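You operate a simulated robot arm through the tools that you are given. There is no shell and no other tool. Be economical: measure what you need, move in short steps, check, and stop when the job is done.

Carry out the task below with a simulated robot arm. There is one attempt and no reset: what you move stays moved.

JOB
Put things in order on the top of the window bench. At the end: the white small housing from the top of the window bench stands where the black lamp stood; the black lamp stands where the brown cup stood; the black socket from the top of the window bench stands where the white small housing stood; the brown cup is on the white carton (marked "FAN BELTS"); whatever was shut is shut again. Leave all else as you found it, and nothing knocked over.
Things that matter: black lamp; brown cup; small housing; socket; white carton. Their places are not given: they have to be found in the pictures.

Only the result counts: the job must be done as asked and must still hold three seconds after the hand-in. Knocking over, shifting, dropping, spilling or breaking anything else fails it.

ROBOT AND FRAMES
A 6-joint arm with a two-finger parallel gripper, fixed in place. Base frame: the origin is at the foot of the arm, x ahead of it, y to its left, z up; the work surface is at about z = 0. Readings come in m, rad, newtons and seconds.
With the tool pointing down near the work surface it reaches from about 0.18 to 0.46 m from the base axis. Its first joint turns from -1.222 to 1.222 rad. Payload 1.9 kg.
Tool frame: the origin (TCP) lies between the finger pads and is the grasp point; the fingertips stand 0.023 m ahead of it; z points along the fingers, y is the line along which they close. The gripper opens to 0.094 m. The fingers are 0.038 m wide and 0.01 m thick; the gripper's body (0.054 by 0.096 m) begins 0.039 m behind the TCP.
Orientation is that of the tool frame in the base frame, as [roll, pitch, yaw] about the fixed x, y, z axes, in that order (R = Rz(yaw) Ry(pitch) Rx(roll)). With the fingers straight down and closing along the base's y, the tool's x points along the base's -x, its y along +y and its z along -z.

CONTROLS
- The arm moves only by the tool step_arm. Its argument "rows" is a list of rows, each a list of 7 numbers: the turn, a rotation vector about the base's x, y, z in units of 45 degrees (1.0 is 45 degrees), then the shift along the base's x, y, z in units of 400 mm (1.0 is 400 mm), then the gripper command, from -1 (shut) to 1 (fully open), values between in proportion. In form: [[wx, wy, wz, dx, dy, dz, fingers], ...]. A call has 1 to 8 rows; each row is the pose to reach, as a shift and turn from the pose commanded when the call began. A call with a number of a shift or a turn outside -1 to 1 is refused whole. A row lasts 0.2 s, in which the tool goes at most 0.05 m and 0.15 rad; a call with a longer step from one row to the next is refused whole, and so is a gripper value outside its range. Where a pose cannot be reached the arm comes as near as it can. A force on the tool above 40 N (or 10 N above the force at the start of the call, whichever is more), or a blocked arm, ends the call early, and 0.2 s more pass. Each finger travels about 0.108 m/s and halts on what it meets, pressing with about 44 N; the grip force reading is that of the motor and also rises with nothing between the fingers. The clock runs only during rows and for 0.2 s after the last one: add rows that repeat a pose to give the fingers time. It gives the time, the measured TCP pose, the force on the tool (base axes), the opening and the grip force at its end, in the units of the frame above (readings bear some noise), with the torque about the TCP (base axes, N m) and any sound that the robot's microphone picked up.
- Cameras (640 x 400 px; columns grow to the right, rows downward): "scene" is fixed at [0.0381, 0.297, 0.4397]; the picture's right is [-0.90, -0.43, 0.00], its down [-0.18, 0.39, -0.90] and it looks along [0.39, -0.82, -0.43] (base axes); focal length 246 px, centre (320, 200). "wrist" rides on the gripper at [0.087, 0.016, -0.075] in the tool frame; the picture's right is [-0.18, 0.98, 0.00], its down [-0.58, -0.11, -0.81] and it looks along [-0.79, -0.15, 0.59] (tool axes); focal length 243 px, centre (320, 200).
- get_image(camera): a new picture of that camera. No time passes.
- measure_at(camera, pixels): for up to 12 pixels [column, row] of the newest picture of that camera ("zoom" is the newest enlarged one), the place [x, y, z] in the base frame of the surface seen there, good to about 0.002 m. No time passes.
- inspect(camera, box): a new picture of the part [left, top, right, bottom] of that camera's present view, enlarged. No time passes.
- hand_in(): hands the job in; it is judged then, once.

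Go step by step. Measure first, check grasps and placings, and put right what went wrong. The budget is 80 turns and 54 pictures, counting those below and the enlarged ones. Unless the task says otherwise, let go and move clear before handing in, and close with one line.

The tools are called after "Request:" by a JSON object that holds its "method" and its "body". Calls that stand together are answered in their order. step_arm: Moves the arm, as the interface text tells. Its arguments: {"type":"object","properties":{"rows":{"type":"array","items":{"type":"array","items":{"type":"number"}}}},"required":["rows"]} The other tools are called the same way: get_image (camera) takes a picture; measure_at (camera, pixels) gives the place of the surface under pixels of a picture; inspect (camera, box) takes an enlarged picture of a part of a camera's view; hand_in () hands the job in.

At the start:

```text
time_s: 0.0
tool_pos: [0.208, -0.2646, 0.3157]
orientation: [-3.139, 0.002, -3.141]
contact_force: [-0.6, 0.4, 0.4]
torque: [-0.03, -0.01, 0.01]
finger_gap: 0.094
grasp_force: 0.1
```

scene: 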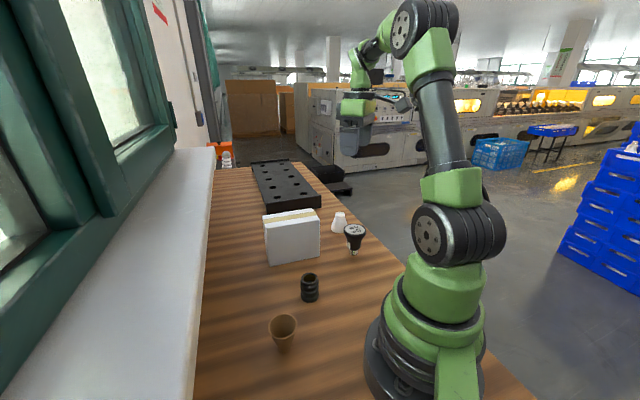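
wrist: 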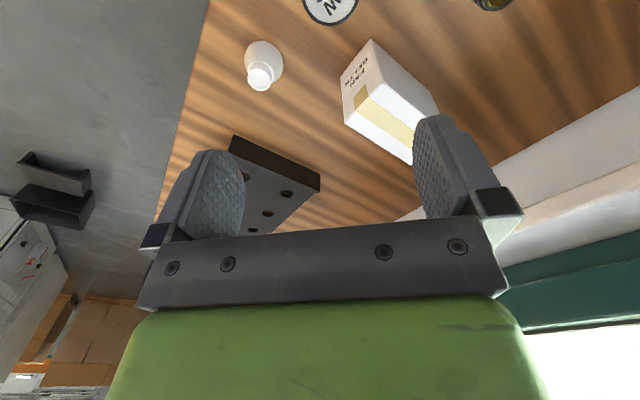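

The scene shows the cup (283,330), socket (310,288), lamp (355,238), white housing (339,222) and carton (292,238). I'll enlarge that area to measure it.

Request:
{"method": "inspect", "body": {"camera": "scene", "box": [230, 190, 390, 290]}}

Request:
{"method": "inspect", "body": {"camera": "scene", "box": [230, 260, 390, 360]}}

```text
4.00 times, centred on (310, 240) of scene
```

zoom: 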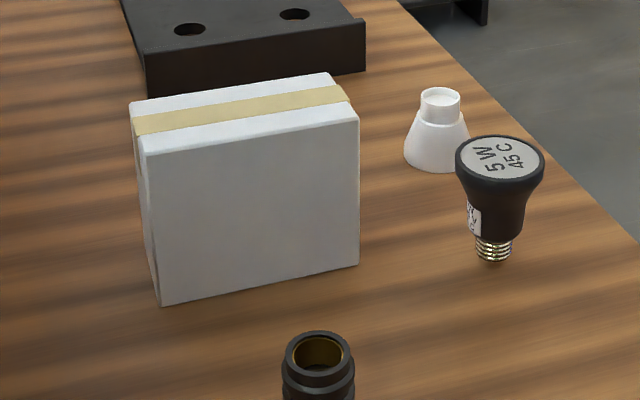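

```text
4.00 times, centred on (310, 310) of scene
```

zoom: 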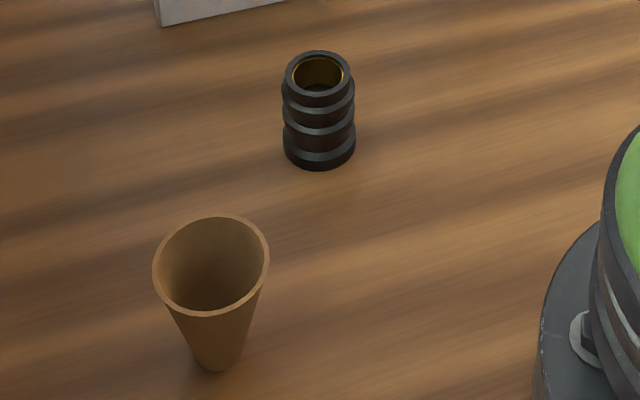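

Measuring cup and socket in this zoom, and the lamp, housing and carton in the scene picture.

Request:
{"method": "measure_at", "body": {"camera": "zoom", "pixels": [[155, 264], [267, 258], [222, 218], [205, 314], [215, 366], [200, 340], [287, 75], [352, 75], [320, 53], [318, 100], [320, 165], [320, 180]]}}

Request:
{"method": "inspect", "body": {"camera": "scene", "box": [230, 190, 390, 290]}}

```text
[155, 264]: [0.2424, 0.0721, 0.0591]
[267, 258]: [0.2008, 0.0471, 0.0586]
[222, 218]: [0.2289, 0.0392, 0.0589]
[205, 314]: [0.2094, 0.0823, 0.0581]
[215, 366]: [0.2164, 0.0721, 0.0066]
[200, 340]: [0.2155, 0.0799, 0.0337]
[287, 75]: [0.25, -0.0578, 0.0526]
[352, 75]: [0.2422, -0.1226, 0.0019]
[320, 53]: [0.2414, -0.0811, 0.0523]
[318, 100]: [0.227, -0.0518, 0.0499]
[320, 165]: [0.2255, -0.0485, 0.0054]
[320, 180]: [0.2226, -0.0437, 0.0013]
```

```text
4.00 times, centred on (310, 240) of scene
```

zoom: 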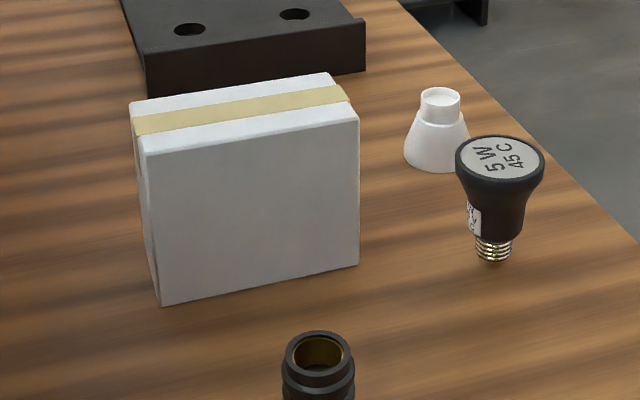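

Now lamp, housing and carton.

Request:
{"method": "measure_at", "body": {"camera": "zoom", "pixels": [[458, 158], [541, 158], [503, 138], [497, 179], [494, 225], [494, 258], [440, 98], [422, 96], [458, 96], [436, 165], [407, 158], [440, 125]]}}

Request:
{"method": "measure_at", "body": {"camera": "zoom", "pixels": [[134, 105], [326, 76], [354, 122], [150, 153], [240, 112], [162, 300], [356, 262], [250, 220], [145, 92], [340, 75], [364, 68], [135, 130]]}}

Request:
{"method": "get_image", "body": {"camera": "wrist"}}

```text
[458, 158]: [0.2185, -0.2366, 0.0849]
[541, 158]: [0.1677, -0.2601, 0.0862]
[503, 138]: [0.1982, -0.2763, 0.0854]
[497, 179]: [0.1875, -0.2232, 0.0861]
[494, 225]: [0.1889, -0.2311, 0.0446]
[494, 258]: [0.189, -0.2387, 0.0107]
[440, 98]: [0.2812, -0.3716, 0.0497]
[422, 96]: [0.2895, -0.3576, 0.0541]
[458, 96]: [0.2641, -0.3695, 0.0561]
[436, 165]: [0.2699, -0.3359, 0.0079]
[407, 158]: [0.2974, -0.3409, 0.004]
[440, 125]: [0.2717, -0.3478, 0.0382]
```

```text
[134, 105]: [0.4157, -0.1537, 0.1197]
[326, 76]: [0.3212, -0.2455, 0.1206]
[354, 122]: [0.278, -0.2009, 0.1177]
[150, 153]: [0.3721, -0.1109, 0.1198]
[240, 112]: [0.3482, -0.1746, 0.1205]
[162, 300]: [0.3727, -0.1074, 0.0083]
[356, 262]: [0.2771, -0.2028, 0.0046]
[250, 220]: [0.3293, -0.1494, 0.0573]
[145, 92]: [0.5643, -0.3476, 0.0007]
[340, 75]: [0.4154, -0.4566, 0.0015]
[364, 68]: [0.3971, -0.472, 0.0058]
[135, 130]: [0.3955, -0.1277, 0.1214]
```

```text
48 pictures are left
```

wrist: 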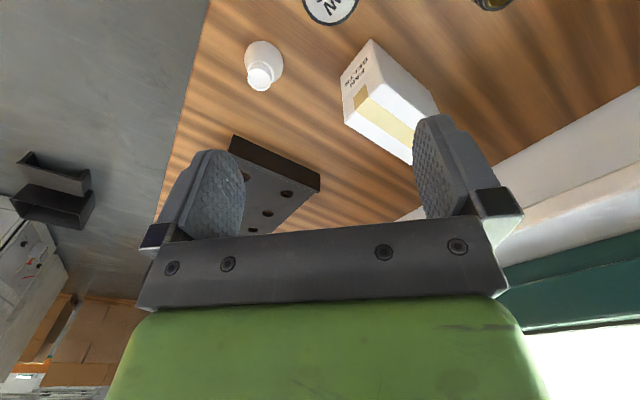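

Estimated centres (x, y):

| Object | Centre | Size |
|---|---|---|
| Cup | (0.221, 0.060) | rim r 0.024, h 0.059 |
| Socket | (0.236, -0.067) | h 0.052 |
| Lamp | (0.192, -0.249) | h 0.086 |
| Housing | (0.278, -0.362) | h 0.056 |
| Carton top | (0.347, -0.178) | z 0.12 |

First I move above the cup.

Request:
{"method": "step_arm", "body": {"rows": [[0, 0, 0, 0.004, 0.1, -0.02, 1], [0, 0, 0, 0.008, 0.2, -0.05, 1], [0, 0, 0, 0.012, 0.3, -0.08, 1], [0, 0, 0, 0.016, 0.4, -0.11, 1], [0, 0, 0, 0.02, 0.51, -0.15, 1], [0, 0, 0, 0.025, 0.62, -0.18, 1], [0, 0, 0, 0.03, 0.72, -0.22, 1], [0, 0, 0, 0.033, 0.813, -0.25, 1]]}}

Request:
{"method": "get_image", "body": {"camera": "wrist"}}

Request:
{"method": "get_image", "body": {"camera": "scene"}}

```text
time_s: 1.8
tool_pos: [0.2229, 0.0602, 0.216]
orientation: [-3.14, 0.002, -3.139]
contact_force: [0.1, 0.2, 0.0]
torque: [0.0, 0.02, 0.01]
finger_gap: 0.0942
grasp_force: 0.0
```

```text
47 pictures are left
```

wrist: 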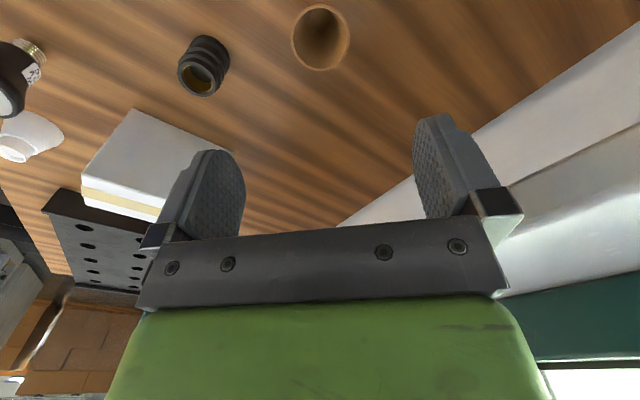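

```text
46 pictures are left
```

scene: 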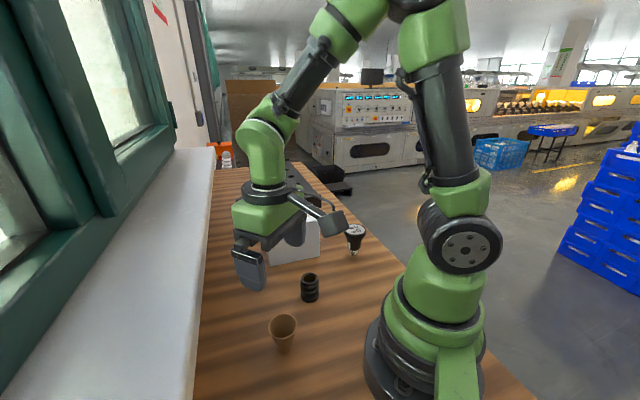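

The wrist view shows the cup rim at about (320,38) and the socket at (203,65). I'll check both centres from here.

Request:
{"method": "measure_at", "body": {"camera": "wrist", "pixels": [[294, 38], [347, 38], [322, 7], [320, 67], [320, 20], [180, 78], [222, 82], [200, 93], [203, 63], [205, 38], [228, 55], [180, 65]]}}

```text
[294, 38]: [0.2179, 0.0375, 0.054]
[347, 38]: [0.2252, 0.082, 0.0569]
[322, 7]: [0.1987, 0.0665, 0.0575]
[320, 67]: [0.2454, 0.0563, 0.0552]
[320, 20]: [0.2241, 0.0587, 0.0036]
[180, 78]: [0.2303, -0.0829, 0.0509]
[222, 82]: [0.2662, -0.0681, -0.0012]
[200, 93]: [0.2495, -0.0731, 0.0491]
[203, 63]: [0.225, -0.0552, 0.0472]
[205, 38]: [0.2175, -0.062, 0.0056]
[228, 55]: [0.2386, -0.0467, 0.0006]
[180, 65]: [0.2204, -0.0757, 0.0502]
```

Cup centre is confirmed at (0.222, 0.0605), and the tool is above it. Descending to z≈0.045 and gripping.

Request:
{"method": "step_arm", "body": {"rows": [[0, 0, 0, -0.002, 0.001, -0.11, 1], [0, 0, 0, -0.002, 0.001, -0.22, 1], [0, 0, 0, -0.002, 0.001, -0.33, 1], [0, 0, 0, -0.002, 0.001, -0.4275, 1], [0, 0, 0, -0.002, 0.001, -0.4275, 1], [0, 0, 0, -0.002, 0.001, -0.4275, -0.3], [0, 0, 0, -0.002, 0.001, -0.4275, -0.3], [0, 0, 0, -0.002, 0.001, -0.4275, -0.3]]}}

Request:
{"method": "get_image", "body": {"camera": "wrist"}}

```text
time_s: 3.6
tool_pos: [0.2225, 0.0618, 0.0456]
orientation: [-3.14, 0.005, -3.139]
contact_force: [-1.1, 4.0, 8.6]
torque: [0.27, 0.06, 0.04]
finger_gap: 0.0458
grasp_force: 43.9
```

```text
45 pictures are left
```

wrist: 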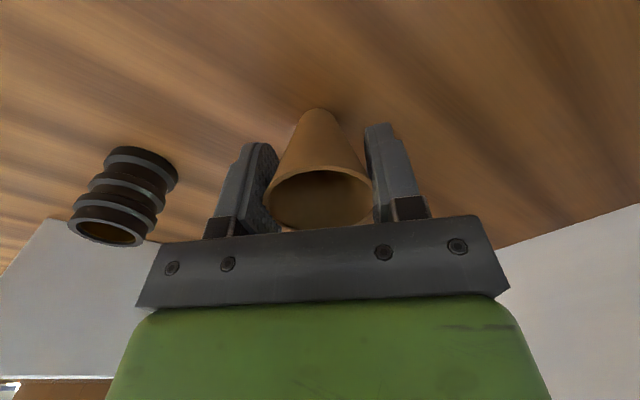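

The cup is held (gap 0.046, grip 44 N). Lifting it and carrying it over the carton.

Request:
{"method": "step_arm", "body": {"rows": [[0, 0, 0, 0, 0, 0.1, -0.3], [0, 0, 0, 0, 0, 0.21, -0.3], [0, 0, 0, 0.052, -0.0996, 0.255, -0.3], [0, 0, 0, 0.104, -0.199, 0.3, -0.3], [0, 0, 0, 0.156, -0.299, 0.345, -0.3], [0, 0, 0, 0.207, -0.398, 0.39, -0.3], [0, 0, 0, 0.259, -0.498, 0.43, -0.3], [0, 0, 0, 0.311, -0.5975, 0.4625, -0.3]]}}

Request:
{"method": "get_image", "body": {"camera": "scene"}}

Request:
{"method": "get_image", "body": {"camera": "wrist"}}

```text
time_s: 5.4
tool_pos: [0.3457, -0.1809, 0.2308]
orientation: [-3.14, -0.001, -3.138]
contact_force: [0.2, 0.5, 0.1]
torque: [0.0, 0.02, 0.03]
finger_gap: 0.045
grasp_force: 44.0
```

```text
44 pictures are left
```

scene: 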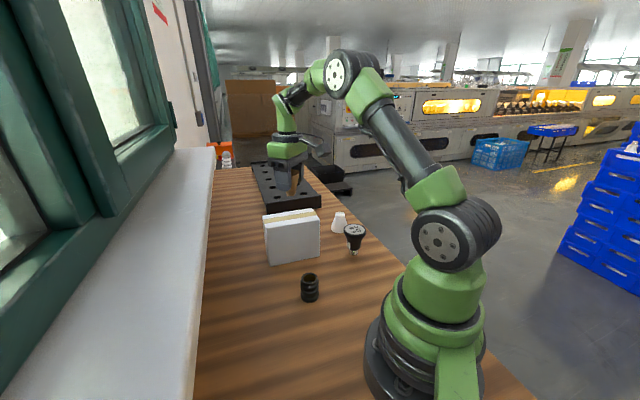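

```text
43 pictures are left
```

wrist: 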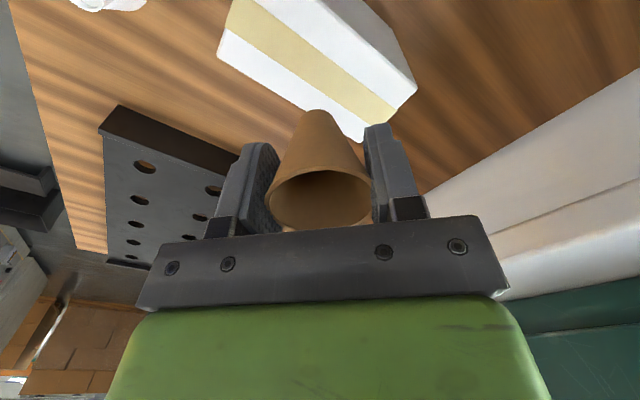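

The cup is held upright above the carton. Lowering until it just about touches (target TCP z≈0.168).

Request:
{"method": "step_arm", "body": {"rows": [[0, 0, 0, 0.002, 0.004, -0.05, -0.3], [0, 0, 0, 0.002, 0.004, -0.1, -0.3], [0, 0, 0, 0.002, 0.004, -0.135, -0.3], [0, 0, 0, 0.002, 0.004, -0.15, -0.3], [0, 0, 0, 0.002, 0.004, -0.157, -0.3], [0, 0, 0, 0.002, 0.004, -0.157, -0.3]]}}

Request:
{"method": "inspect", "body": {"camera": "scene", "box": [230, 160, 390, 260]}}

```text
time_s: 6.8
tool_pos: [0.3479, -0.1761, 0.1667]
orientation: [-3.14, 0.002, 3.14]
contact_force: [-0.3, 0.1, 0.0]
torque: [0.02, 0.02, 0.0]
finger_gap: 0.0449
grasp_force: 44.0
```

```text
4.00 times, centred on (310, 210) of scene
```

zoom: 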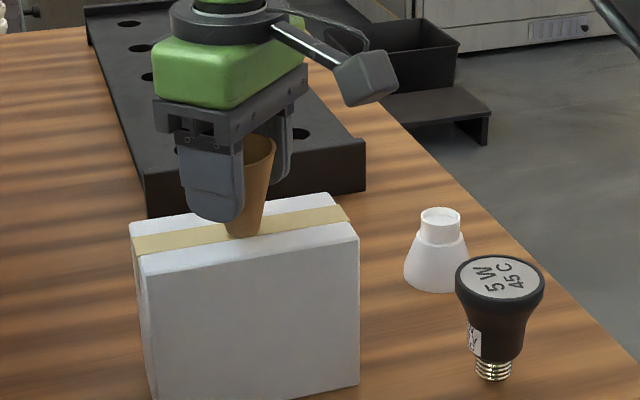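

There is no contact force yet. Lowering in millimetre steps.

Request:
{"method": "step_arm", "body": {"rows": [[0, 0, 0, 0, 0, -0.004, -0.3], [0, 0, 0, 0, 0, -0.004, -0.3]]}}

```text
time_s: 7.4
tool_pos: [0.3471, -0.1756, 0.165]
orientation: [-3.14, 0.001, 3.141]
contact_force: [-0.5, -0.1, -0.3]
torque: [-0.03, 0.01, 0.02]
finger_gap: 0.0452
grasp_force: 44.6
```

Request:
{"method": "step_arm", "body": {"rows": [[0, 0, 0, 0, 0, -0.004, -0.3], [0, 0, 0, 0, 0, -0.004, -0.3]]}}

Request:
{"method": "inspect", "body": {"camera": "scene", "box": [262, 190, 326, 230]}}

```text
time_s: 8.0
tool_pos: [0.3471, -0.1751, 0.1655]
orientation: [-3.141, 0.003, -3.14]
contact_force: [0.0, 1.2, 9.1]
torque: [0.11, 0.02, -0.02]
finger_gap: 0.0452
grasp_force: 44.1
```

```text
10.00 times, centred on (294, 210) of scene
```

zoom: 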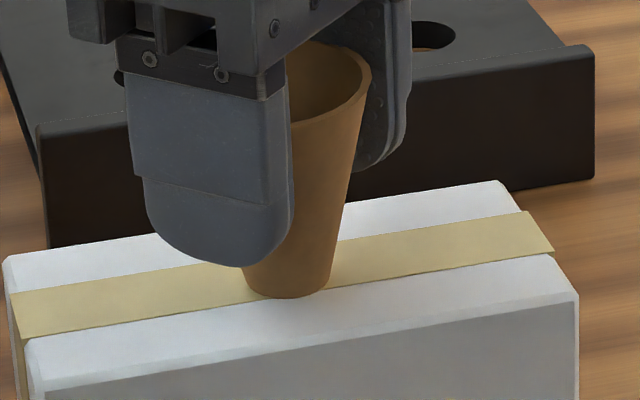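

Contact (9 N up), and the cup base sits fully on the carton top. Opening gently and then rising.

Request:
{"method": "step_arm", "body": {"rows": [[0, 0, 0, 0, 0, 0.001, 0.1], [0, 0, 0, 0, 0, 0.001, 0.4], [0, 0, 0, 0, 0, 0.001, 0.8], [0, 0, 0, 0, 0, 0.001, 0.8], [0, 0, 0, 0, 0, 0.08, 0.8], [0, 0, 0, 0, 0, 0.19, 0.8], [0, 0, 0, 0, 0, 0.3, 0.8], [0, 0, 0, 0, 0, 0.3, 0.8]]}}

Request:
{"method": "inspect", "body": {"camera": "scene", "box": [230, 160, 390, 260]}}

```text
time_s: 9.8
tool_pos: [0.3455, -0.1732, 0.2841]
orientation: [-3.139, 0.001, -3.139]
contact_force: [-0.8, 0.0, 0.9]
torque: [0.0, -0.01, 0.03]
finger_gap: 0.0847
grasp_force: 0.1
```

```text
4.00 times, centred on (310, 210) of scene
```

zoom: 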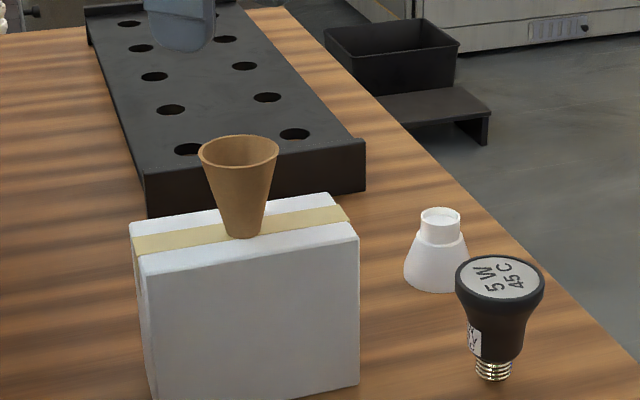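

The cup stands on the carton. Next I move above the lamp.

Request:
{"method": "step_arm", "body": {"rows": [[0, 0, 0, -0.08, -0.04, 0, 1], [0, 0, 0, -0.17, -0.085, -0.01, 1], [0, 0, 0, -0.26, -0.13, -0.05, 1], [0, 0, 0, -0.34, -0.165, -0.12, 1], [0, 0, 0, -0.3825, -0.1895, -0.21, 1], [0, 0, 0, -0.3825, -0.1895, -0.285, 1], [0, 0, 0, -0.3825, -0.1895, -0.285, 1]]}}

Request:
{"method": "get_image", "body": {"camera": "wrist"}}

Request:
{"method": "inspect", "body": {"camera": "scene", "box": [270, 170, 430, 270]}}

```text
time_s: 11.4
tool_pos: [0.1935, -0.2511, 0.1704]
orientation: [-3.141, 0.002, 3.14]
contact_force: [-0.3, 0.1, 0.5]
torque: [-0.02, -0.02, -0.03]
finger_gap: 0.0942
grasp_force: 0.0
```

```text
39 pictures are left
```

wrist: 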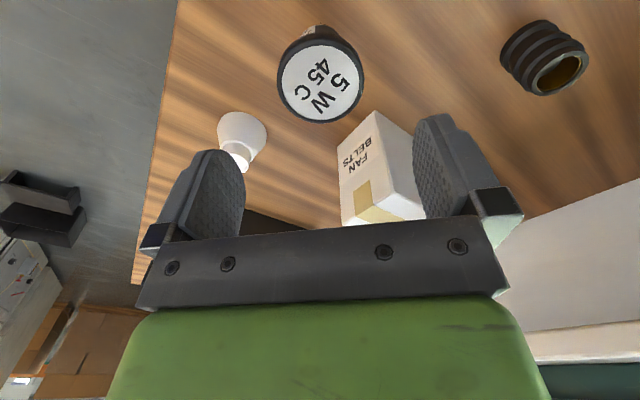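

```text
4.00 times, centred on (350, 220) of scene
```

zoom: 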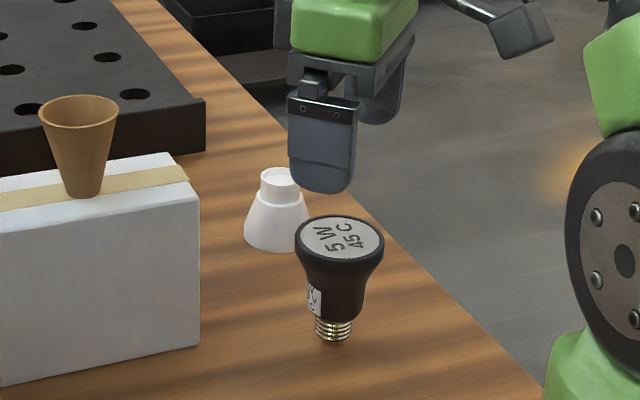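

Checking the lamp centre from the wrist view (disc around (320,82)), and the housing as well.

Request:
{"method": "measure_at", "body": {"camera": "wrist", "pixels": [[281, 83], [360, 80], [318, 46], [322, 119], [321, 83], [219, 130], [266, 130], [240, 116], [237, 165], [243, 140], [318, 30]]}}

```text
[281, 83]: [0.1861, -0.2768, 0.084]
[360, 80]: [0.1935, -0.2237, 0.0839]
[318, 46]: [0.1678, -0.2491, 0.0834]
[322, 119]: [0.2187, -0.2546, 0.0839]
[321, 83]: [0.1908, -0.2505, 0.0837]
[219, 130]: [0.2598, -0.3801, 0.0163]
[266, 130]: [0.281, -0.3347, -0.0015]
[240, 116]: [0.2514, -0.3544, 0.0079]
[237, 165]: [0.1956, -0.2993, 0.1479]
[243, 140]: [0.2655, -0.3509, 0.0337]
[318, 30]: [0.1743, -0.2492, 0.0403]
```

Lamp centre is about (0.192, -0.250), nearly under the tool. Descending to z≈0.073 and closing slowly.

Request:
{"method": "step_arm", "body": {"rows": [[0, 0, 0, -0.004, 0.002, -0.1, 1], [0, 0, 0, -0.004, 0.002, -0.2, 1], [0, 0, 0, -0.004, 0.002, -0.243, 1], [0, 0, 0, -0.004, 0.002, -0.243, 0.6], [0, 0, 0, -0.004, 0.002, -0.243, 0.3], [0, 0, 0, -0.004, 0.002, -0.243, 0.1], [0, 0, 0, -0.004, 0.002, -0.243, -0.15], [0, 0, 0, -0.004, 0.002, -0.243, -0.15]]}}

Request:
{"method": "inspect", "body": {"camera": "scene", "box": [270, 190, 430, 290]}}

```text
time_s: 13.2
tool_pos: [0.1914, -0.2512, 0.0722]
orientation: [-3.14, 0.003, 3.141]
contact_force: [0.1, -0.1, 1.3]
torque: [0.0, 0.03, 0.01]
finger_gap: 0.0585
grasp_force: 44.3
```

```text
4.00 times, centred on (350, 240) of scene
```

zoom: 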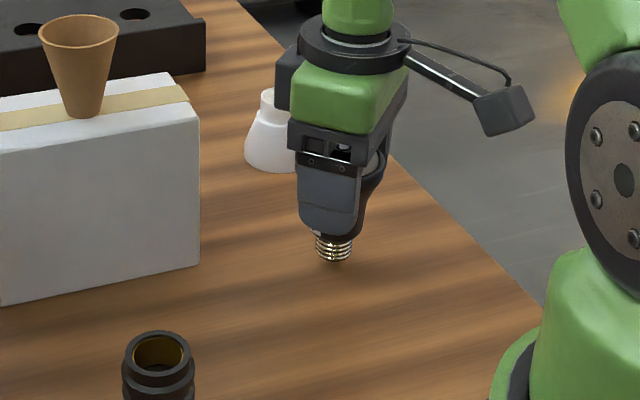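

The lamp is gripped (gap 0.0585). Lifting and carrying it toward the old cup place at (0.222, 0.0605).

Request:
{"method": "step_arm", "body": {"rows": [[0, 0, 0, 0, 0, 0.11, -0.15], [0, 0, 0, 0.0109, 0.111, 0.16, -0.15], [0, 0, 0, 0.0218, 0.222, 0.21, -0.15], [0, 0, 0, 0.0327, 0.333, 0.25, -0.15], [0, 0, 0, 0.0437, 0.445, 0.25, -0.15], [0, 0, 0, 0.0546, 0.556, 0.25, -0.15], [0, 0, 0, 0.0655, 0.667, 0.25, -0.15], [0, 0, 0, 0.0765, 0.779, 0.25, -0.15]]}}

Request:
{"method": "get_image", "body": {"camera": "scene"}}

```text
time_s: 15.0
tool_pos: [0.2235, 0.0614, 0.1757]
orientation: [-3.139, 0.002, -3.141]
contact_force: [-0.4, 1.0, -0.6]
torque: [-0.03, 0.0, -0.02]
finger_gap: 0.0585
grasp_force: 43.7
```

```text
36 pictures are left
```

scene: 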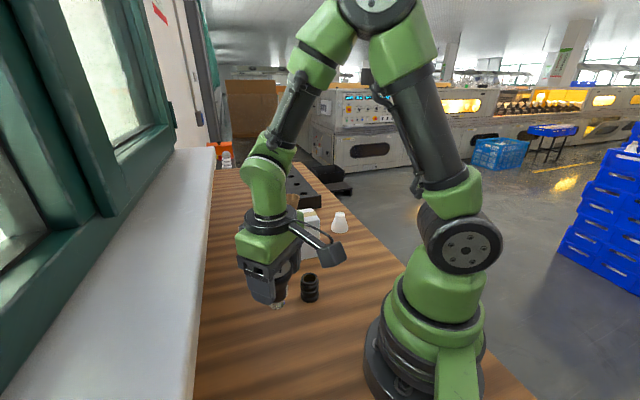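

Lamp is held above the cup's old place. Lowering to just above contact.

Request:
{"method": "step_arm", "body": {"rows": [[0, 0, 0, -0.003, -0.002, -0.1, -0.15], [0, 0, 0, -0.003, -0.002, -0.19, -0.15], [0, 0, 0, -0.003, -0.002, -0.235, -0.15], [0, 0, 0, -0.003, -0.002, -0.25, -0.15], [0, 0, 0, -0.003, -0.002, -0.25, -0.15]]}}

Request:
{"method": "inspect", "body": {"camera": "scene", "box": [220, 270, 380, 370]}}

```text
time_s: 16.2
tool_pos: [0.2203, 0.0609, 0.0731]
orientation: [-3.14, 0.003, 3.14]
contact_force: [1.2, 0.7, 0.7]
torque: [0.0, 0.02, 0.0]
finger_gap: 0.0584
grasp_force: 43.7
```

```text
4.00 times, centred on (300, 320) of scene
```

zoom: 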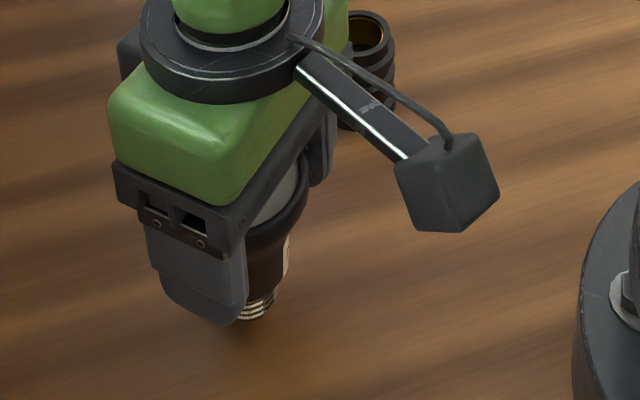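

No contact yet. A small x correction and further 1 mm lowering.

Request:
{"method": "step_arm", "body": {"rows": [[0, 0, 0, 0.003, 0, 0, -0.15], [0, 0, 0, 0.003, 0, -0.003, -0.15], [0, 0, 0, 0.003, 0, -0.003, -0.15]]}}

```text
time_s: 17.0
tool_pos: [0.2233, 0.0604, 0.0714]
orientation: [-3.141, 0.003, 3.14]
contact_force: [-4.9, 1.4, 23.9]
torque: [0.13, 0.18, 0.02]
finger_gap: 0.0582
grasp_force: 44.2
```

Firm contact (24 N). I'll relieve it slightly, then open slowly and check before rising.

Request:
{"method": "step_arm", "body": {"rows": [[0, 0, 0, 0, 0, 0.0018, -0.15], [0, 0, 0, 0, 0, 0.0018, 0.2], [0, 0, 0, 0, 0, 0.0018, 0.4], [0, 0, 0, 0, 0, 0.0018, 0.7], [0, 0, 0, 0, 0, 0.0018, 1], [0, 0, 0, 0, 0, 0.0018, 1]]}}

Request:
{"method": "get_image", "body": {"camera": "wrist"}}

```text
time_s: 18.4
tool_pos: [0.2239, 0.0613, 0.0723]
orientation: [-3.139, 0.002, -3.141]
contact_force: [0.4, -0.3, -0.8]
torque: [0.01, 0.0, -0.01]
finger_gap: 0.0939
grasp_force: 0.0
```

```text
34 pictures are left
```

wrist: 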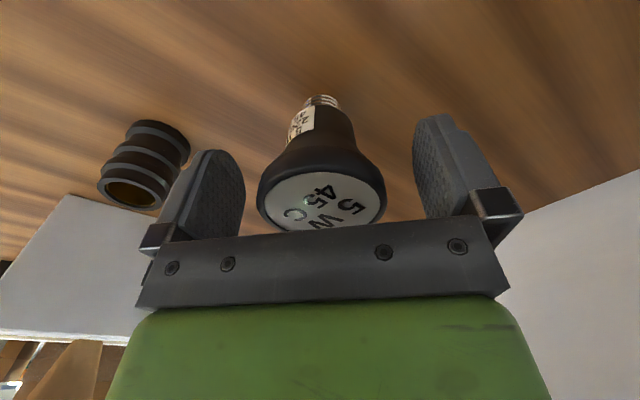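

The lamp stands between the open fingers. Rising straight up, then starting back toward the housing.

Request:
{"method": "step_arm", "body": {"rows": [[0, 0, 0, 0, 0, 0.1, 1], [0, 0, 0, 0, 0, 0.21, 1], [0, 0, 0, 0, 0, 0.32, 1], [0, 0, 0, 0, -0.11, 0.34, 1], [0, 0, 0, 0, -0.22, 0.34, 1], [0, 0, 0, 0, -0.33, 0.34, 1], [0, 0, 0, 0, -0.44, 0.34, 1], [0, 0, 0, 0, -0.55, 0.34, 1]]}}

Request:
{"method": "inspect", "body": {"camera": "scene", "box": [220, 270, 380, 370]}}

```text
time_s: 20.2
tool_pos: [0.222, -0.1604, 0.2085]
orientation: [-3.14, 0.001, -3.14]
contact_force: [-0.5, 0.0, 0.3]
torque: [0.0, 0.01, 0.01]
finger_gap: 0.094
grasp_force: 0.1
```

```text
4.00 times, centred on (300, 320) of scene
```

zoom: 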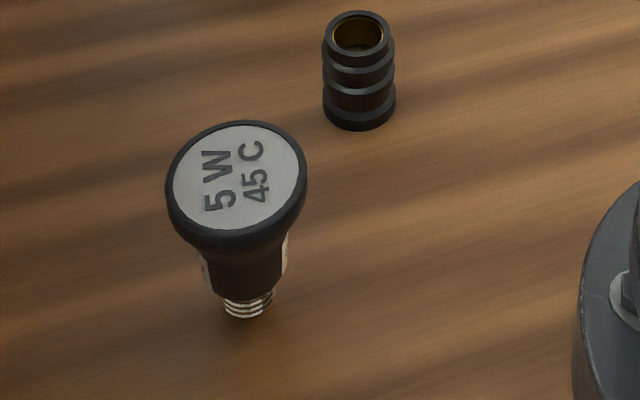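

Checking the lamp's new place and the socket in this zoom.

Request:
{"method": "measure_at", "body": {"camera": "zoom", "pixels": [[176, 180], [298, 180], [240, 127], [235, 229], [237, 178], [248, 314], [359, 15], [358, 60], [326, 38], [391, 38], [358, 127], [358, 50]]}}

```text
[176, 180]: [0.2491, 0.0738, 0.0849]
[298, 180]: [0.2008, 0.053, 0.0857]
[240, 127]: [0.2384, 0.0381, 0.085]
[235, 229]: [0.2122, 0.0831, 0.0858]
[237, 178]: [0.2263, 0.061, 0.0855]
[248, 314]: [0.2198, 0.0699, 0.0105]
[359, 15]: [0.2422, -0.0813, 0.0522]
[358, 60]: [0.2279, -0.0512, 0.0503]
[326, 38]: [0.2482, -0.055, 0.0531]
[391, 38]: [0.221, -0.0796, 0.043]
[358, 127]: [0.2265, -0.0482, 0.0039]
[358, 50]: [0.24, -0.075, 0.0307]
```

Lamp is at about (0.225, 0.062), close enough. Next I go above the housing and look closely at its profile.

Request:
{"method": "step_arm", "body": {"rows": [[0, 0, 0, 0.02, -0.095, 0, 1], [0, 0, 0, 0.045, -0.19, 0, 1], [0, 0, 0, 0.07, -0.285, -0.02, 1], [0, 0, 0, 0.1, -0.38, -0.06, 1], [0, 0, 0, 0.12, -0.475, -0.1, 1], [0, 0, 0, 0.12, -0.475, -0.1, 1]]}}

Request:
{"method": "get_image", "body": {"camera": "wrist"}}

Request:
{"method": "inspect", "body": {"camera": "scene", "box": [307, 195, 371, 235]}}

```text
time_s: 21.6
tool_pos: [0.2711, -0.3494, 0.1678]
orientation: [-3.139, 0.0, 3.141]
contact_force: [0.5, -0.2, -0.4]
torque: [-0.01, 0.02, -0.01]
finger_gap: 0.0942
grasp_force: 0.2
```

```text
32 pictures are left
```

wrist: 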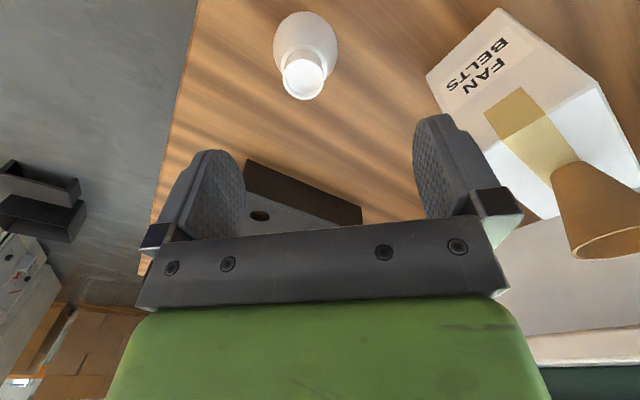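

```text
10.00 times, centred on (339, 215) of scene
```

zoom: 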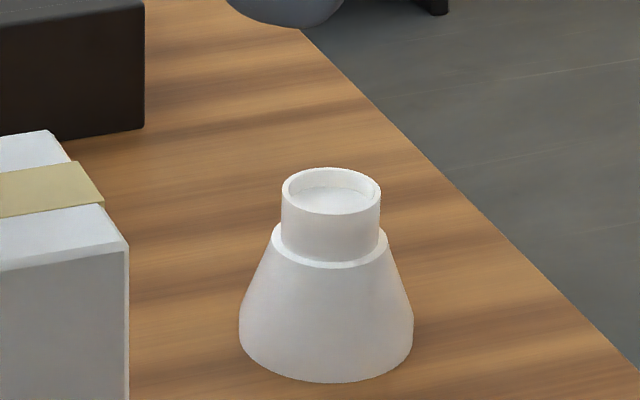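

Request:
{"method": "measure_at", "body": {"camera": "zoom", "pixels": [[285, 192], [378, 192], [330, 170], [330, 211], [330, 240], [330, 258], [330, 265], [330, 340], [325, 379], [245, 325], [409, 325], [335, 195]]}}

Request:
{"method": "measure_at", "body": {"camera": "wrist", "pixels": [[284, 78], [324, 78], [302, 62], [304, 97], [275, 45], [336, 45], [303, 12], [303, 78], [303, 50]]}}

```text
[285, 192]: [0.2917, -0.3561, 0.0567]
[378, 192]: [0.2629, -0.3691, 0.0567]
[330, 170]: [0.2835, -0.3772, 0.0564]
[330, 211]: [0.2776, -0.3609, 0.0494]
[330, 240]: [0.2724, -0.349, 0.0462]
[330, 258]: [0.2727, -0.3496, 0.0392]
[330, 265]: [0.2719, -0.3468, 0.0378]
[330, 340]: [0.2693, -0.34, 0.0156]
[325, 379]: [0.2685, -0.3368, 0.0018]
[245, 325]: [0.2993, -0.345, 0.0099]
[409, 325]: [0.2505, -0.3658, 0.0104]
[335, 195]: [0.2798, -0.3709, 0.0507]
```

```text
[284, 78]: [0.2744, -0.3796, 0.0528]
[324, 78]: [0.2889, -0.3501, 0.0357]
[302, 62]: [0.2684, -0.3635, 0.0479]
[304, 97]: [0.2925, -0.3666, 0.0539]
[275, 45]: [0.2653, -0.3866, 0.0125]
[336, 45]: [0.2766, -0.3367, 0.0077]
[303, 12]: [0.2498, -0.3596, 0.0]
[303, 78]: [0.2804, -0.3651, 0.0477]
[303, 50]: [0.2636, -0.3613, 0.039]
```

The neck is a cylinder of r≈0.0155 at z 0.038–0.057, centred at (0.2775, -0.362). I'll grip it there with the TCP at z≈0.063, so the fingertips stay above the shoulder.

Request:
{"method": "step_arm", "body": {"rows": [[0, 0, 0, 0.016, -0.0315, -0.09, 1], [0, 0, 0, 0.016, -0.0315, -0.18, 1], [0, 0, 0, 0.016, -0.0315, -0.24, 1], [0, 0, 0, 0.016, -0.0315, -0.2625, 1], [0, 0, 0, 0.016, -0.0315, -0.2625, 1]]}}

Request:
{"method": "inspect", "body": {"camera": "scene", "box": [299, 190, 379, 240]}}

```text
time_s: 22.8
tool_pos: [0.2762, -0.3622, 0.0636]
orientation: [-3.14, 0.002, -3.141]
contact_force: [0.0, -0.6, 0.5]
torque: [-0.02, 0.01, -0.01]
finger_gap: 0.094
grasp_force: 0.0
```

```text
8.00 times, centred on (339, 215) of scene
```

zoom: 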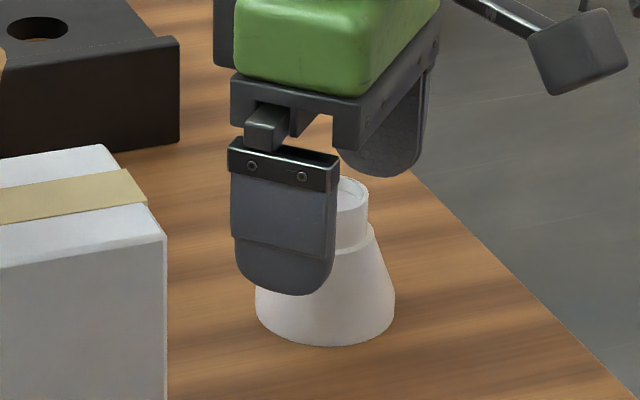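

The fingers straddle the neck with room all round. Closing.

Request:
{"method": "step_arm", "body": {"rows": [[0, 0, 0, 0.002, 0, 0, 0.5], [0, 0, 0, 0.002, 0, 0, 0], [0, 0, 0, 0.002, 0, 0, -0.3], [0, 0, 0, 0.002, 0, 0, -0.6], [0, 0, 0, 0.002, 0, 0, -0.6], [0, 0, 0, 0.002, 0, 0, -0.6]]}}

```text
time_s: 24.2
tool_pos: [0.278, -0.3621, 0.0632]
orientation: [-3.139, 0.0, -3.141]
contact_force: [0.3, 0.0, -0.2]
torque: [0.0, -0.03, -0.01]
finger_gap: 0.0296
grasp_force: 43.7
```

Gripped (gap 0.0296). Lifting and carrying to the lamp's old place (0.192, -0.2495).

Request:
{"method": "step_arm", "body": {"rows": [[0, 0, 0, 0, 0, 0.08, -0.6], [0, 0, 0, 0, 0, 0.15, -0.6], [0, 0, 0, -0.07, 0.09, 0.15, -0.6], [0, 0, 0, -0.14, 0.18, 0.15, -0.6], [0, 0, 0, -0.2145, 0.2815, 0.13, -0.6], [0, 0, 0, -0.2145, 0.2815, 0.05, -0.6], [0, 0, 0, -0.2145, 0.2815, 0.01, -0.6], [0, 0, 0, -0.2145, 0.2815, 0.004, -0.6]]}}

Request:
{"method": "inspect", "body": {"camera": "scene", "box": [290, 190, 418, 270]}}

```text
refused: row 5 steps farther than a row can; nothing moved
```

```text
5.00 times, centred on (354, 230) of scene
```

zoom: 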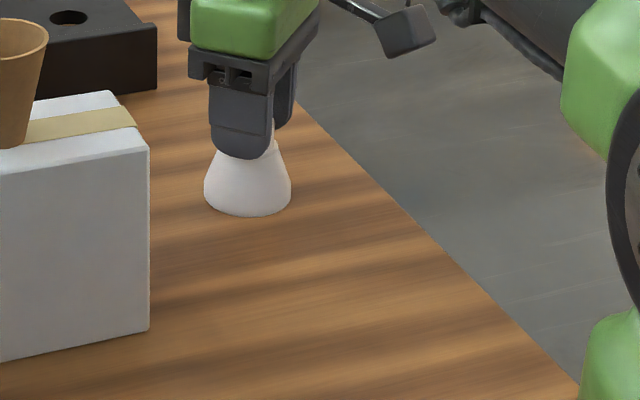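

That call was refused because one step was too long, and nothing moved. Same path with smaller steps.

Request:
{"method": "step_arm", "body": {"rows": [[0, 0, 0, 0, 0, 0.1, -0.6], [0, 0, 0, -0.053, 0.07, 0.15, -0.6], [0, 0, 0, -0.107, 0.14, 0.15, -0.6], [0, 0, 0, -0.16, 0.211, 0.15, -0.6], [0, 0, 0, -0.2145, 0.2815, 0.13, -0.6], [0, 0, 0, -0.2145, 0.2815, 0.05, -0.6], [0, 0, 0, -0.2145, 0.2815, 0.01, -0.6], [0, 0, 0, -0.2145, 0.2815, 0.004, -0.6]]}}

Request:
{"method": "inspect", "body": {"camera": "scene", "box": [290, 190, 418, 270]}}

```text
time_s: 26.0
tool_pos: [0.1928, -0.2499, 0.0642]
orientation: [-3.14, 0.0, -3.141]
contact_force: [-0.7, -0.7, 0.3]
torque: [-0.03, 0.0, -0.01]
finger_gap: 0.03
grasp_force: 43.8
```

```text
5.00 times, centred on (354, 230) of scene
```

zoom: 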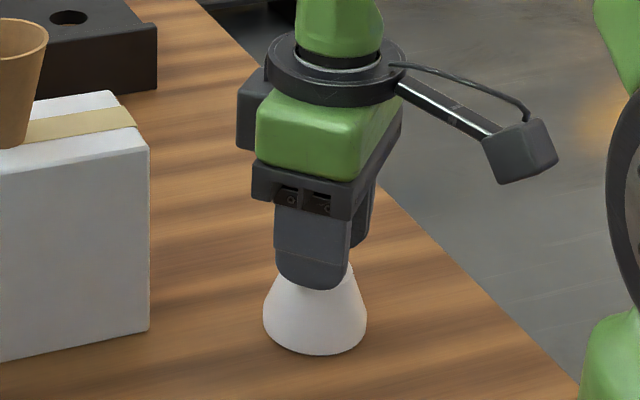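

The housing is in place, just above the top. Lowering the last 1–1.5 mm to touch.

Request:
{"method": "step_arm", "body": {"rows": [[0, 0, 0, 0, 0, -0.004, -0.6], [0, 0, 0, 0, 0, -0.004, -0.6]]}}

```text
time_s: 26.6
tool_pos: [0.1934, -0.2498, 0.0631]
orientation: [-3.141, 0.001, 3.141]
contact_force: [1.1, 2.0, 6.1]
torque: [0.13, -0.1, -0.07]
finger_gap: 0.03
grasp_force: 43.7
```

Contact (6 N). Opening and rising.

Request:
{"method": "step_arm", "body": {"rows": [[0, 0, 0, 0, 0, 0, -0.2], [0, 0, 0, 0, 0, 0, 0.2], [0, 0, 0, 0, 0, 0, 0.6], [0, 0, 0, 0, 0, 0, 1], [0, 0, 0, 0, 0, 0.08, 1], [0, 0, 0, 0, 0, 0.18, 1], [0, 0, 0, 0, 0, 0.28, 1], [0, 0, 0, 0, 0.05, 0.33, 1]]}}

Request:
{"method": "inspect", "body": {"camera": "scene", "box": [230, 190, 390, 290]}}

```text
time_s: 28.4
tool_pos: [0.1937, -0.2276, 0.1976]
orientation: [-3.14, 0.002, -3.142]
contact_force: [-0.2, 0.1, -0.1]
torque: [0.01, 0.03, 0.0]
finger_gap: 0.0941
grasp_force: 0.1
```

```text
4.00 times, centred on (310, 240) of scene
```

zoom: 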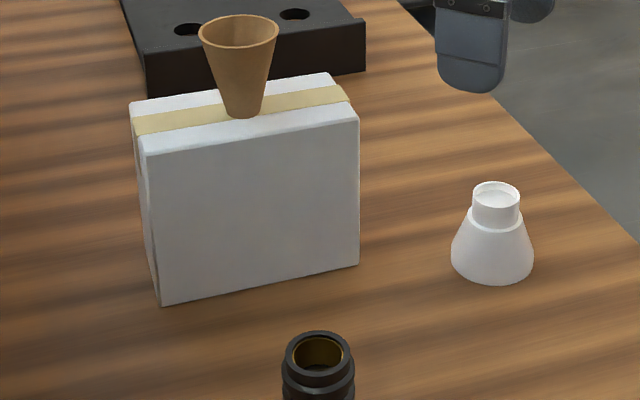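

Housing is standing at the lamp's old place. Now to the socket at (0.235, -0.0655).

Request:
{"method": "step_arm", "body": {"rows": [[0, 0, 0, 0.025, 0.1, -0.02, 1], [0, 0, 0, 0.05, 0.2, -0.06, 1], [0, 0, 0, 0.075, 0.3, -0.1, 1], [0, 0, 0, 0.103, 0.405, -0.14, 1], [0, 0, 0, 0.103, 0.405, -0.194, 1], [0, 0, 0, 0.103, 0.405, -0.194, 1]]}}

Request:
{"method": "get_image", "body": {"camera": "wrist"}}

```text
time_s: 29.8
tool_pos: [0.2326, -0.0655, 0.1172]
orientation: [-3.141, 0.002, 3.141]
contact_force: [-1.0, 0.2, -0.3]
torque: [-0.02, 0.02, -0.02]
finger_gap: 0.0939
grasp_force: 0.0
```

```text
26 pictures are left
```

wrist: 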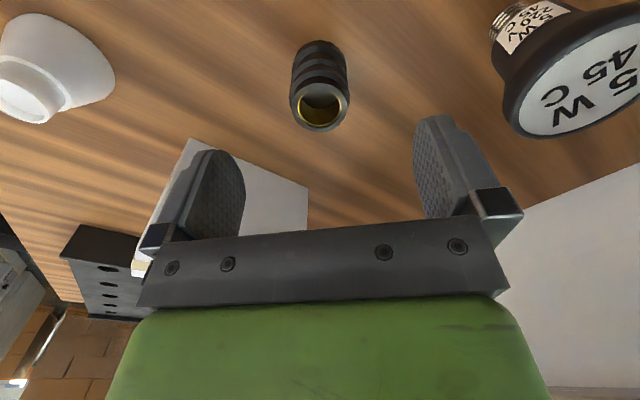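

The socket (320,85) lies centred between the fingers. Descending to z≈0.035 and closing.

Request:
{"method": "step_arm", "body": {"rows": [[0, 0, 0, 0.006, 0, -0.1, 1], [0, 0, 0, 0.006, 0, -0.205, 1], [0, 0, 0, 0.006, 0, -0.205, 1], [0, 0, 0, 0.006, 0, -0.205, 0.5], [0, 0, 0, 0.006, 0, -0.205, 0], [0, 0, 0, 0.006, 0, -0.205, -0.5], [0, 0, 0, 0.006, 0, -0.205, -0.5], [0, 0, 0, 0.006, 0, -0.205, -0.5]]}}

Request:
{"method": "inspect", "body": {"camera": "scene", "box": [230, 240, 390, 340]}}

```text
time_s: 31.6
tool_pos: [0.235, -0.0684, 0.0349]
orientation: [3.141, 0.001, -3.142]
contact_force: [-0.2, 0.0, 0.5]
torque: [0.01, -0.02, 0.02]
finger_gap: 0.039
grasp_force: 44.4
```

```text
4.00 times, centred on (310, 290) of scene
```

zoom: 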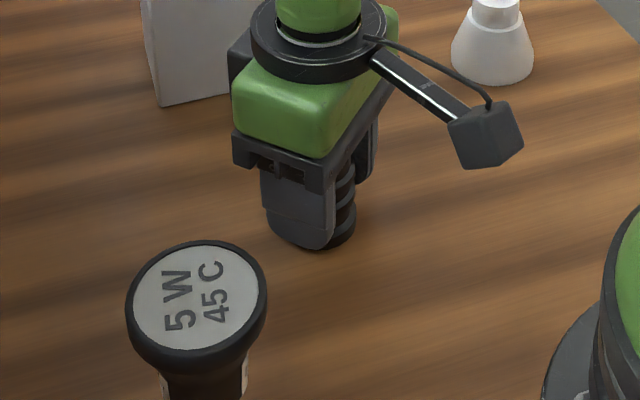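

The socket is gripped (gap 0.039). Lifting above carton height and carrying.

Request:
{"method": "step_arm", "body": {"rows": [[0, 0, 0, 0, 0, 0.12, -0.5], [0, 0, 0, 0, 0, 0.24, -0.5], [0, 0, 0, 0, 0, 0.36, -0.5], [0, 0, 0, 0, -0.1, 0.4, -0.5], [0, 0, 0, 0, -0.21, 0.4, -0.5], [0, 0, 0, 0, -0.32, 0.4, -0.5], [0, 0, 0, 0.03, -0.43, 0.4, -0.5], [0, 0, 0, 0.06, -0.53, 0.4, -0.5]]}}

Request:
{"method": "step_arm", "body": {"rows": [[0, 0, 0, 0.02, -0.1, 0, -0.5], [0, 0, 0, 0.046, -0.204, 0, -0.5], [0, 0, 0, 0.046, -0.204, -0.11, -0.5], [0, 0, 0, 0.046, -0.204, -0.22, -0.5], [0, 0, 0, 0.046, -0.204, -0.32, -0.5], [0, 0, 0, 0.046, -0.204, -0.38, -0.5], [0, 0, 0, 0.046, -0.204, -0.38, -0.5]]}}

Request:
{"method": "inspect", "body": {"camera": "scene", "box": [270, 170, 430, 270]}}

```text
time_s: 33.4
tool_pos: [0.2597, -0.2779, 0.1962]
orientation: [-3.141, 0.002, -3.141]
contact_force: [0.1, 0.0, -0.8]
torque: [-0.03, 0.01, 0.01]
finger_gap: 0.0394
grasp_force: 43.5
```

```text
time_s: 35.0
tool_pos: [0.277, -0.3609, 0.0415]
orientation: [-3.138, 0.001, -3.141]
contact_force: [-0.2, -0.6, -1.0]
torque: [0.04, -0.01, 0.03]
finger_gap: 0.0394
grasp_force: 44.0
```

```text
4.00 times, centred on (350, 220) of scene
```

zoom: 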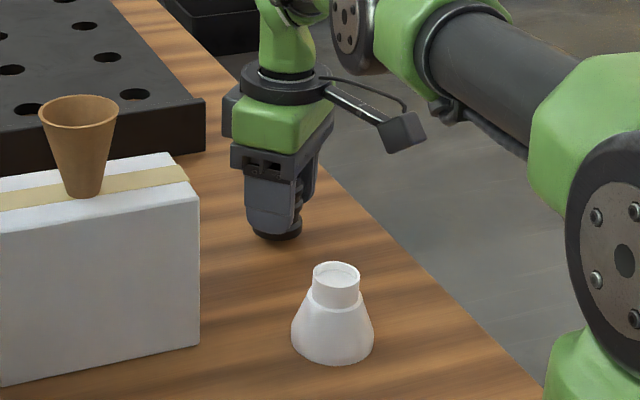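

The socket hangs about 6 mm above its place, clear of everything. Lowering to contact.

Request:
{"method": "step_arm", "body": {"rows": [[0, 0, 0, 0.001, -0.002, -0.008, -0.5], [0, 0, 0, 0.001, -0.002, -0.0135, -0.5], [0, 0, 0, 0.001, -0.002, -0.017, -0.5], [0, 0, 0, 0.001, -0.002, -0.017, -0.5]]}}

```text
time_s: 36.0
tool_pos: [0.278, -0.3632, 0.0349]
orientation: [-3.141, 0.001, -3.141]
contact_force: [-0.7, 0.2, -0.5]
torque: [-0.02, 0.01, 0.01]
finger_gap: 0.0391
grasp_force: 43.8
```

Request:
{"method": "step_arm", "body": {"rows": [[0, 0, 0, 0, 0.001, -0.0025, -0.5], [0, 0, 0, 0, 0.001, -0.0025, -0.5]]}}

```text
time_s: 36.6
tool_pos: [0.2783, -0.362, 0.035]
orientation: [-3.138, 0.001, 3.141]
contact_force: [0.7, -0.2, -0.4]
torque: [-0.03, 0.03, 0.0]
finger_gap: 0.0392
grasp_force: 44.0
```

Request:
{"method": "step_arm", "body": {"rows": [[0, 0, 0, 0, 0, -0.0025, -0.5], [0, 0, 0, 0, 0, -0.0025, -0.5]]}}

```text
time_s: 37.2
tool_pos: [0.2783, -0.3624, 0.0345]
orientation: [-3.14, 0.001, -3.141]
contact_force: [0.0, 1.6, 6.1]
torque: [0.07, -0.05, 0.04]
finger_gap: 0.039
grasp_force: 44.2
```

Contact (6 N). Opening and rising.

Request:
{"method": "step_arm", "body": {"rows": [[0, 0, 0, 0, 0, 0, -0.1], [0, 0, 0, 0, 0, 0, 0.3], [0, 0, 0, 0, 0, 0, 0.7], [0, 0, 0, 0, 0, 0, 1], [0, 0, 0, 0, 0, 0.1, 1], [0, 0, 0, 0, 0, 0.2, 1], [0, 0, 0, 0, 0, 0.3, 1], [0, 0, 0, -0.05, 0.02, 0.4, 1]]}}

Request:
{"method": "get_image", "body": {"camera": "scene"}}

Request:
{"method": "inspect", "body": {"camera": "scene", "box": [230, 180, 390, 280]}}

```text
time_s: 39.0
tool_pos: [0.2586, -0.3522, 0.1956]
orientation: [-3.141, 0.001, -3.142]
contact_force: [0.4, -0.2, 0.8]
torque: [0.01, -0.01, -0.03]
finger_gap: 0.0941
grasp_force: 0.0
```

```text
23 pictures are left
```

scene: 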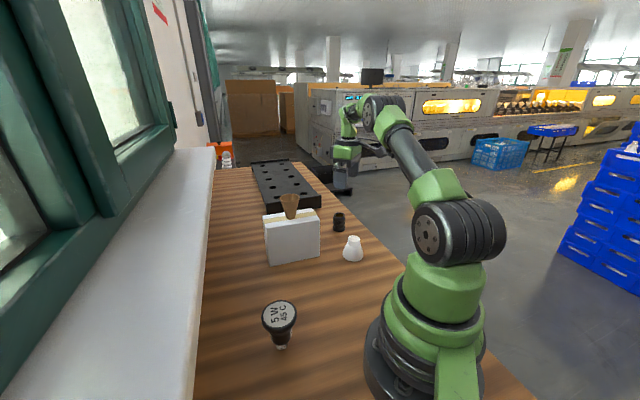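

```text
4.00 times, centred on (310, 230) of scene
```

zoom: 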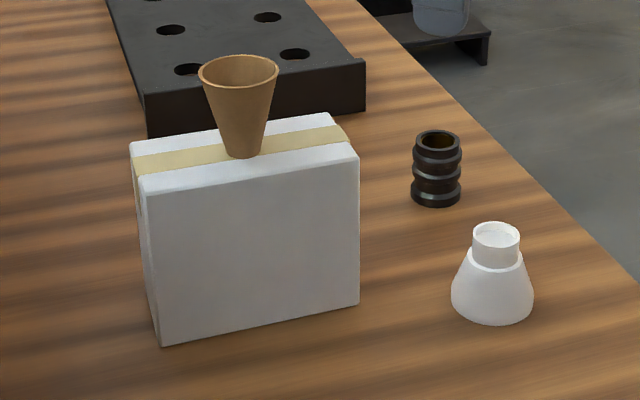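

The final view shows all four objects upright in their places: cup on the carton (290,205), socket (339,221), housing (352,248) and lamp (280,320). The gripper is clear and nothing was opened, so I'm handing in.

Request:
{"method": "hand_in", "body": {}}

```text
The job is handed in.
```

The job is handed in: the cup is on the "FAN BELTS" carton, the lamp is where the cup stood (about 3 mm off), the housing is where the lamp stood, and the socket is where the housing stood; all are upright, and nothing had to be opened or shut.
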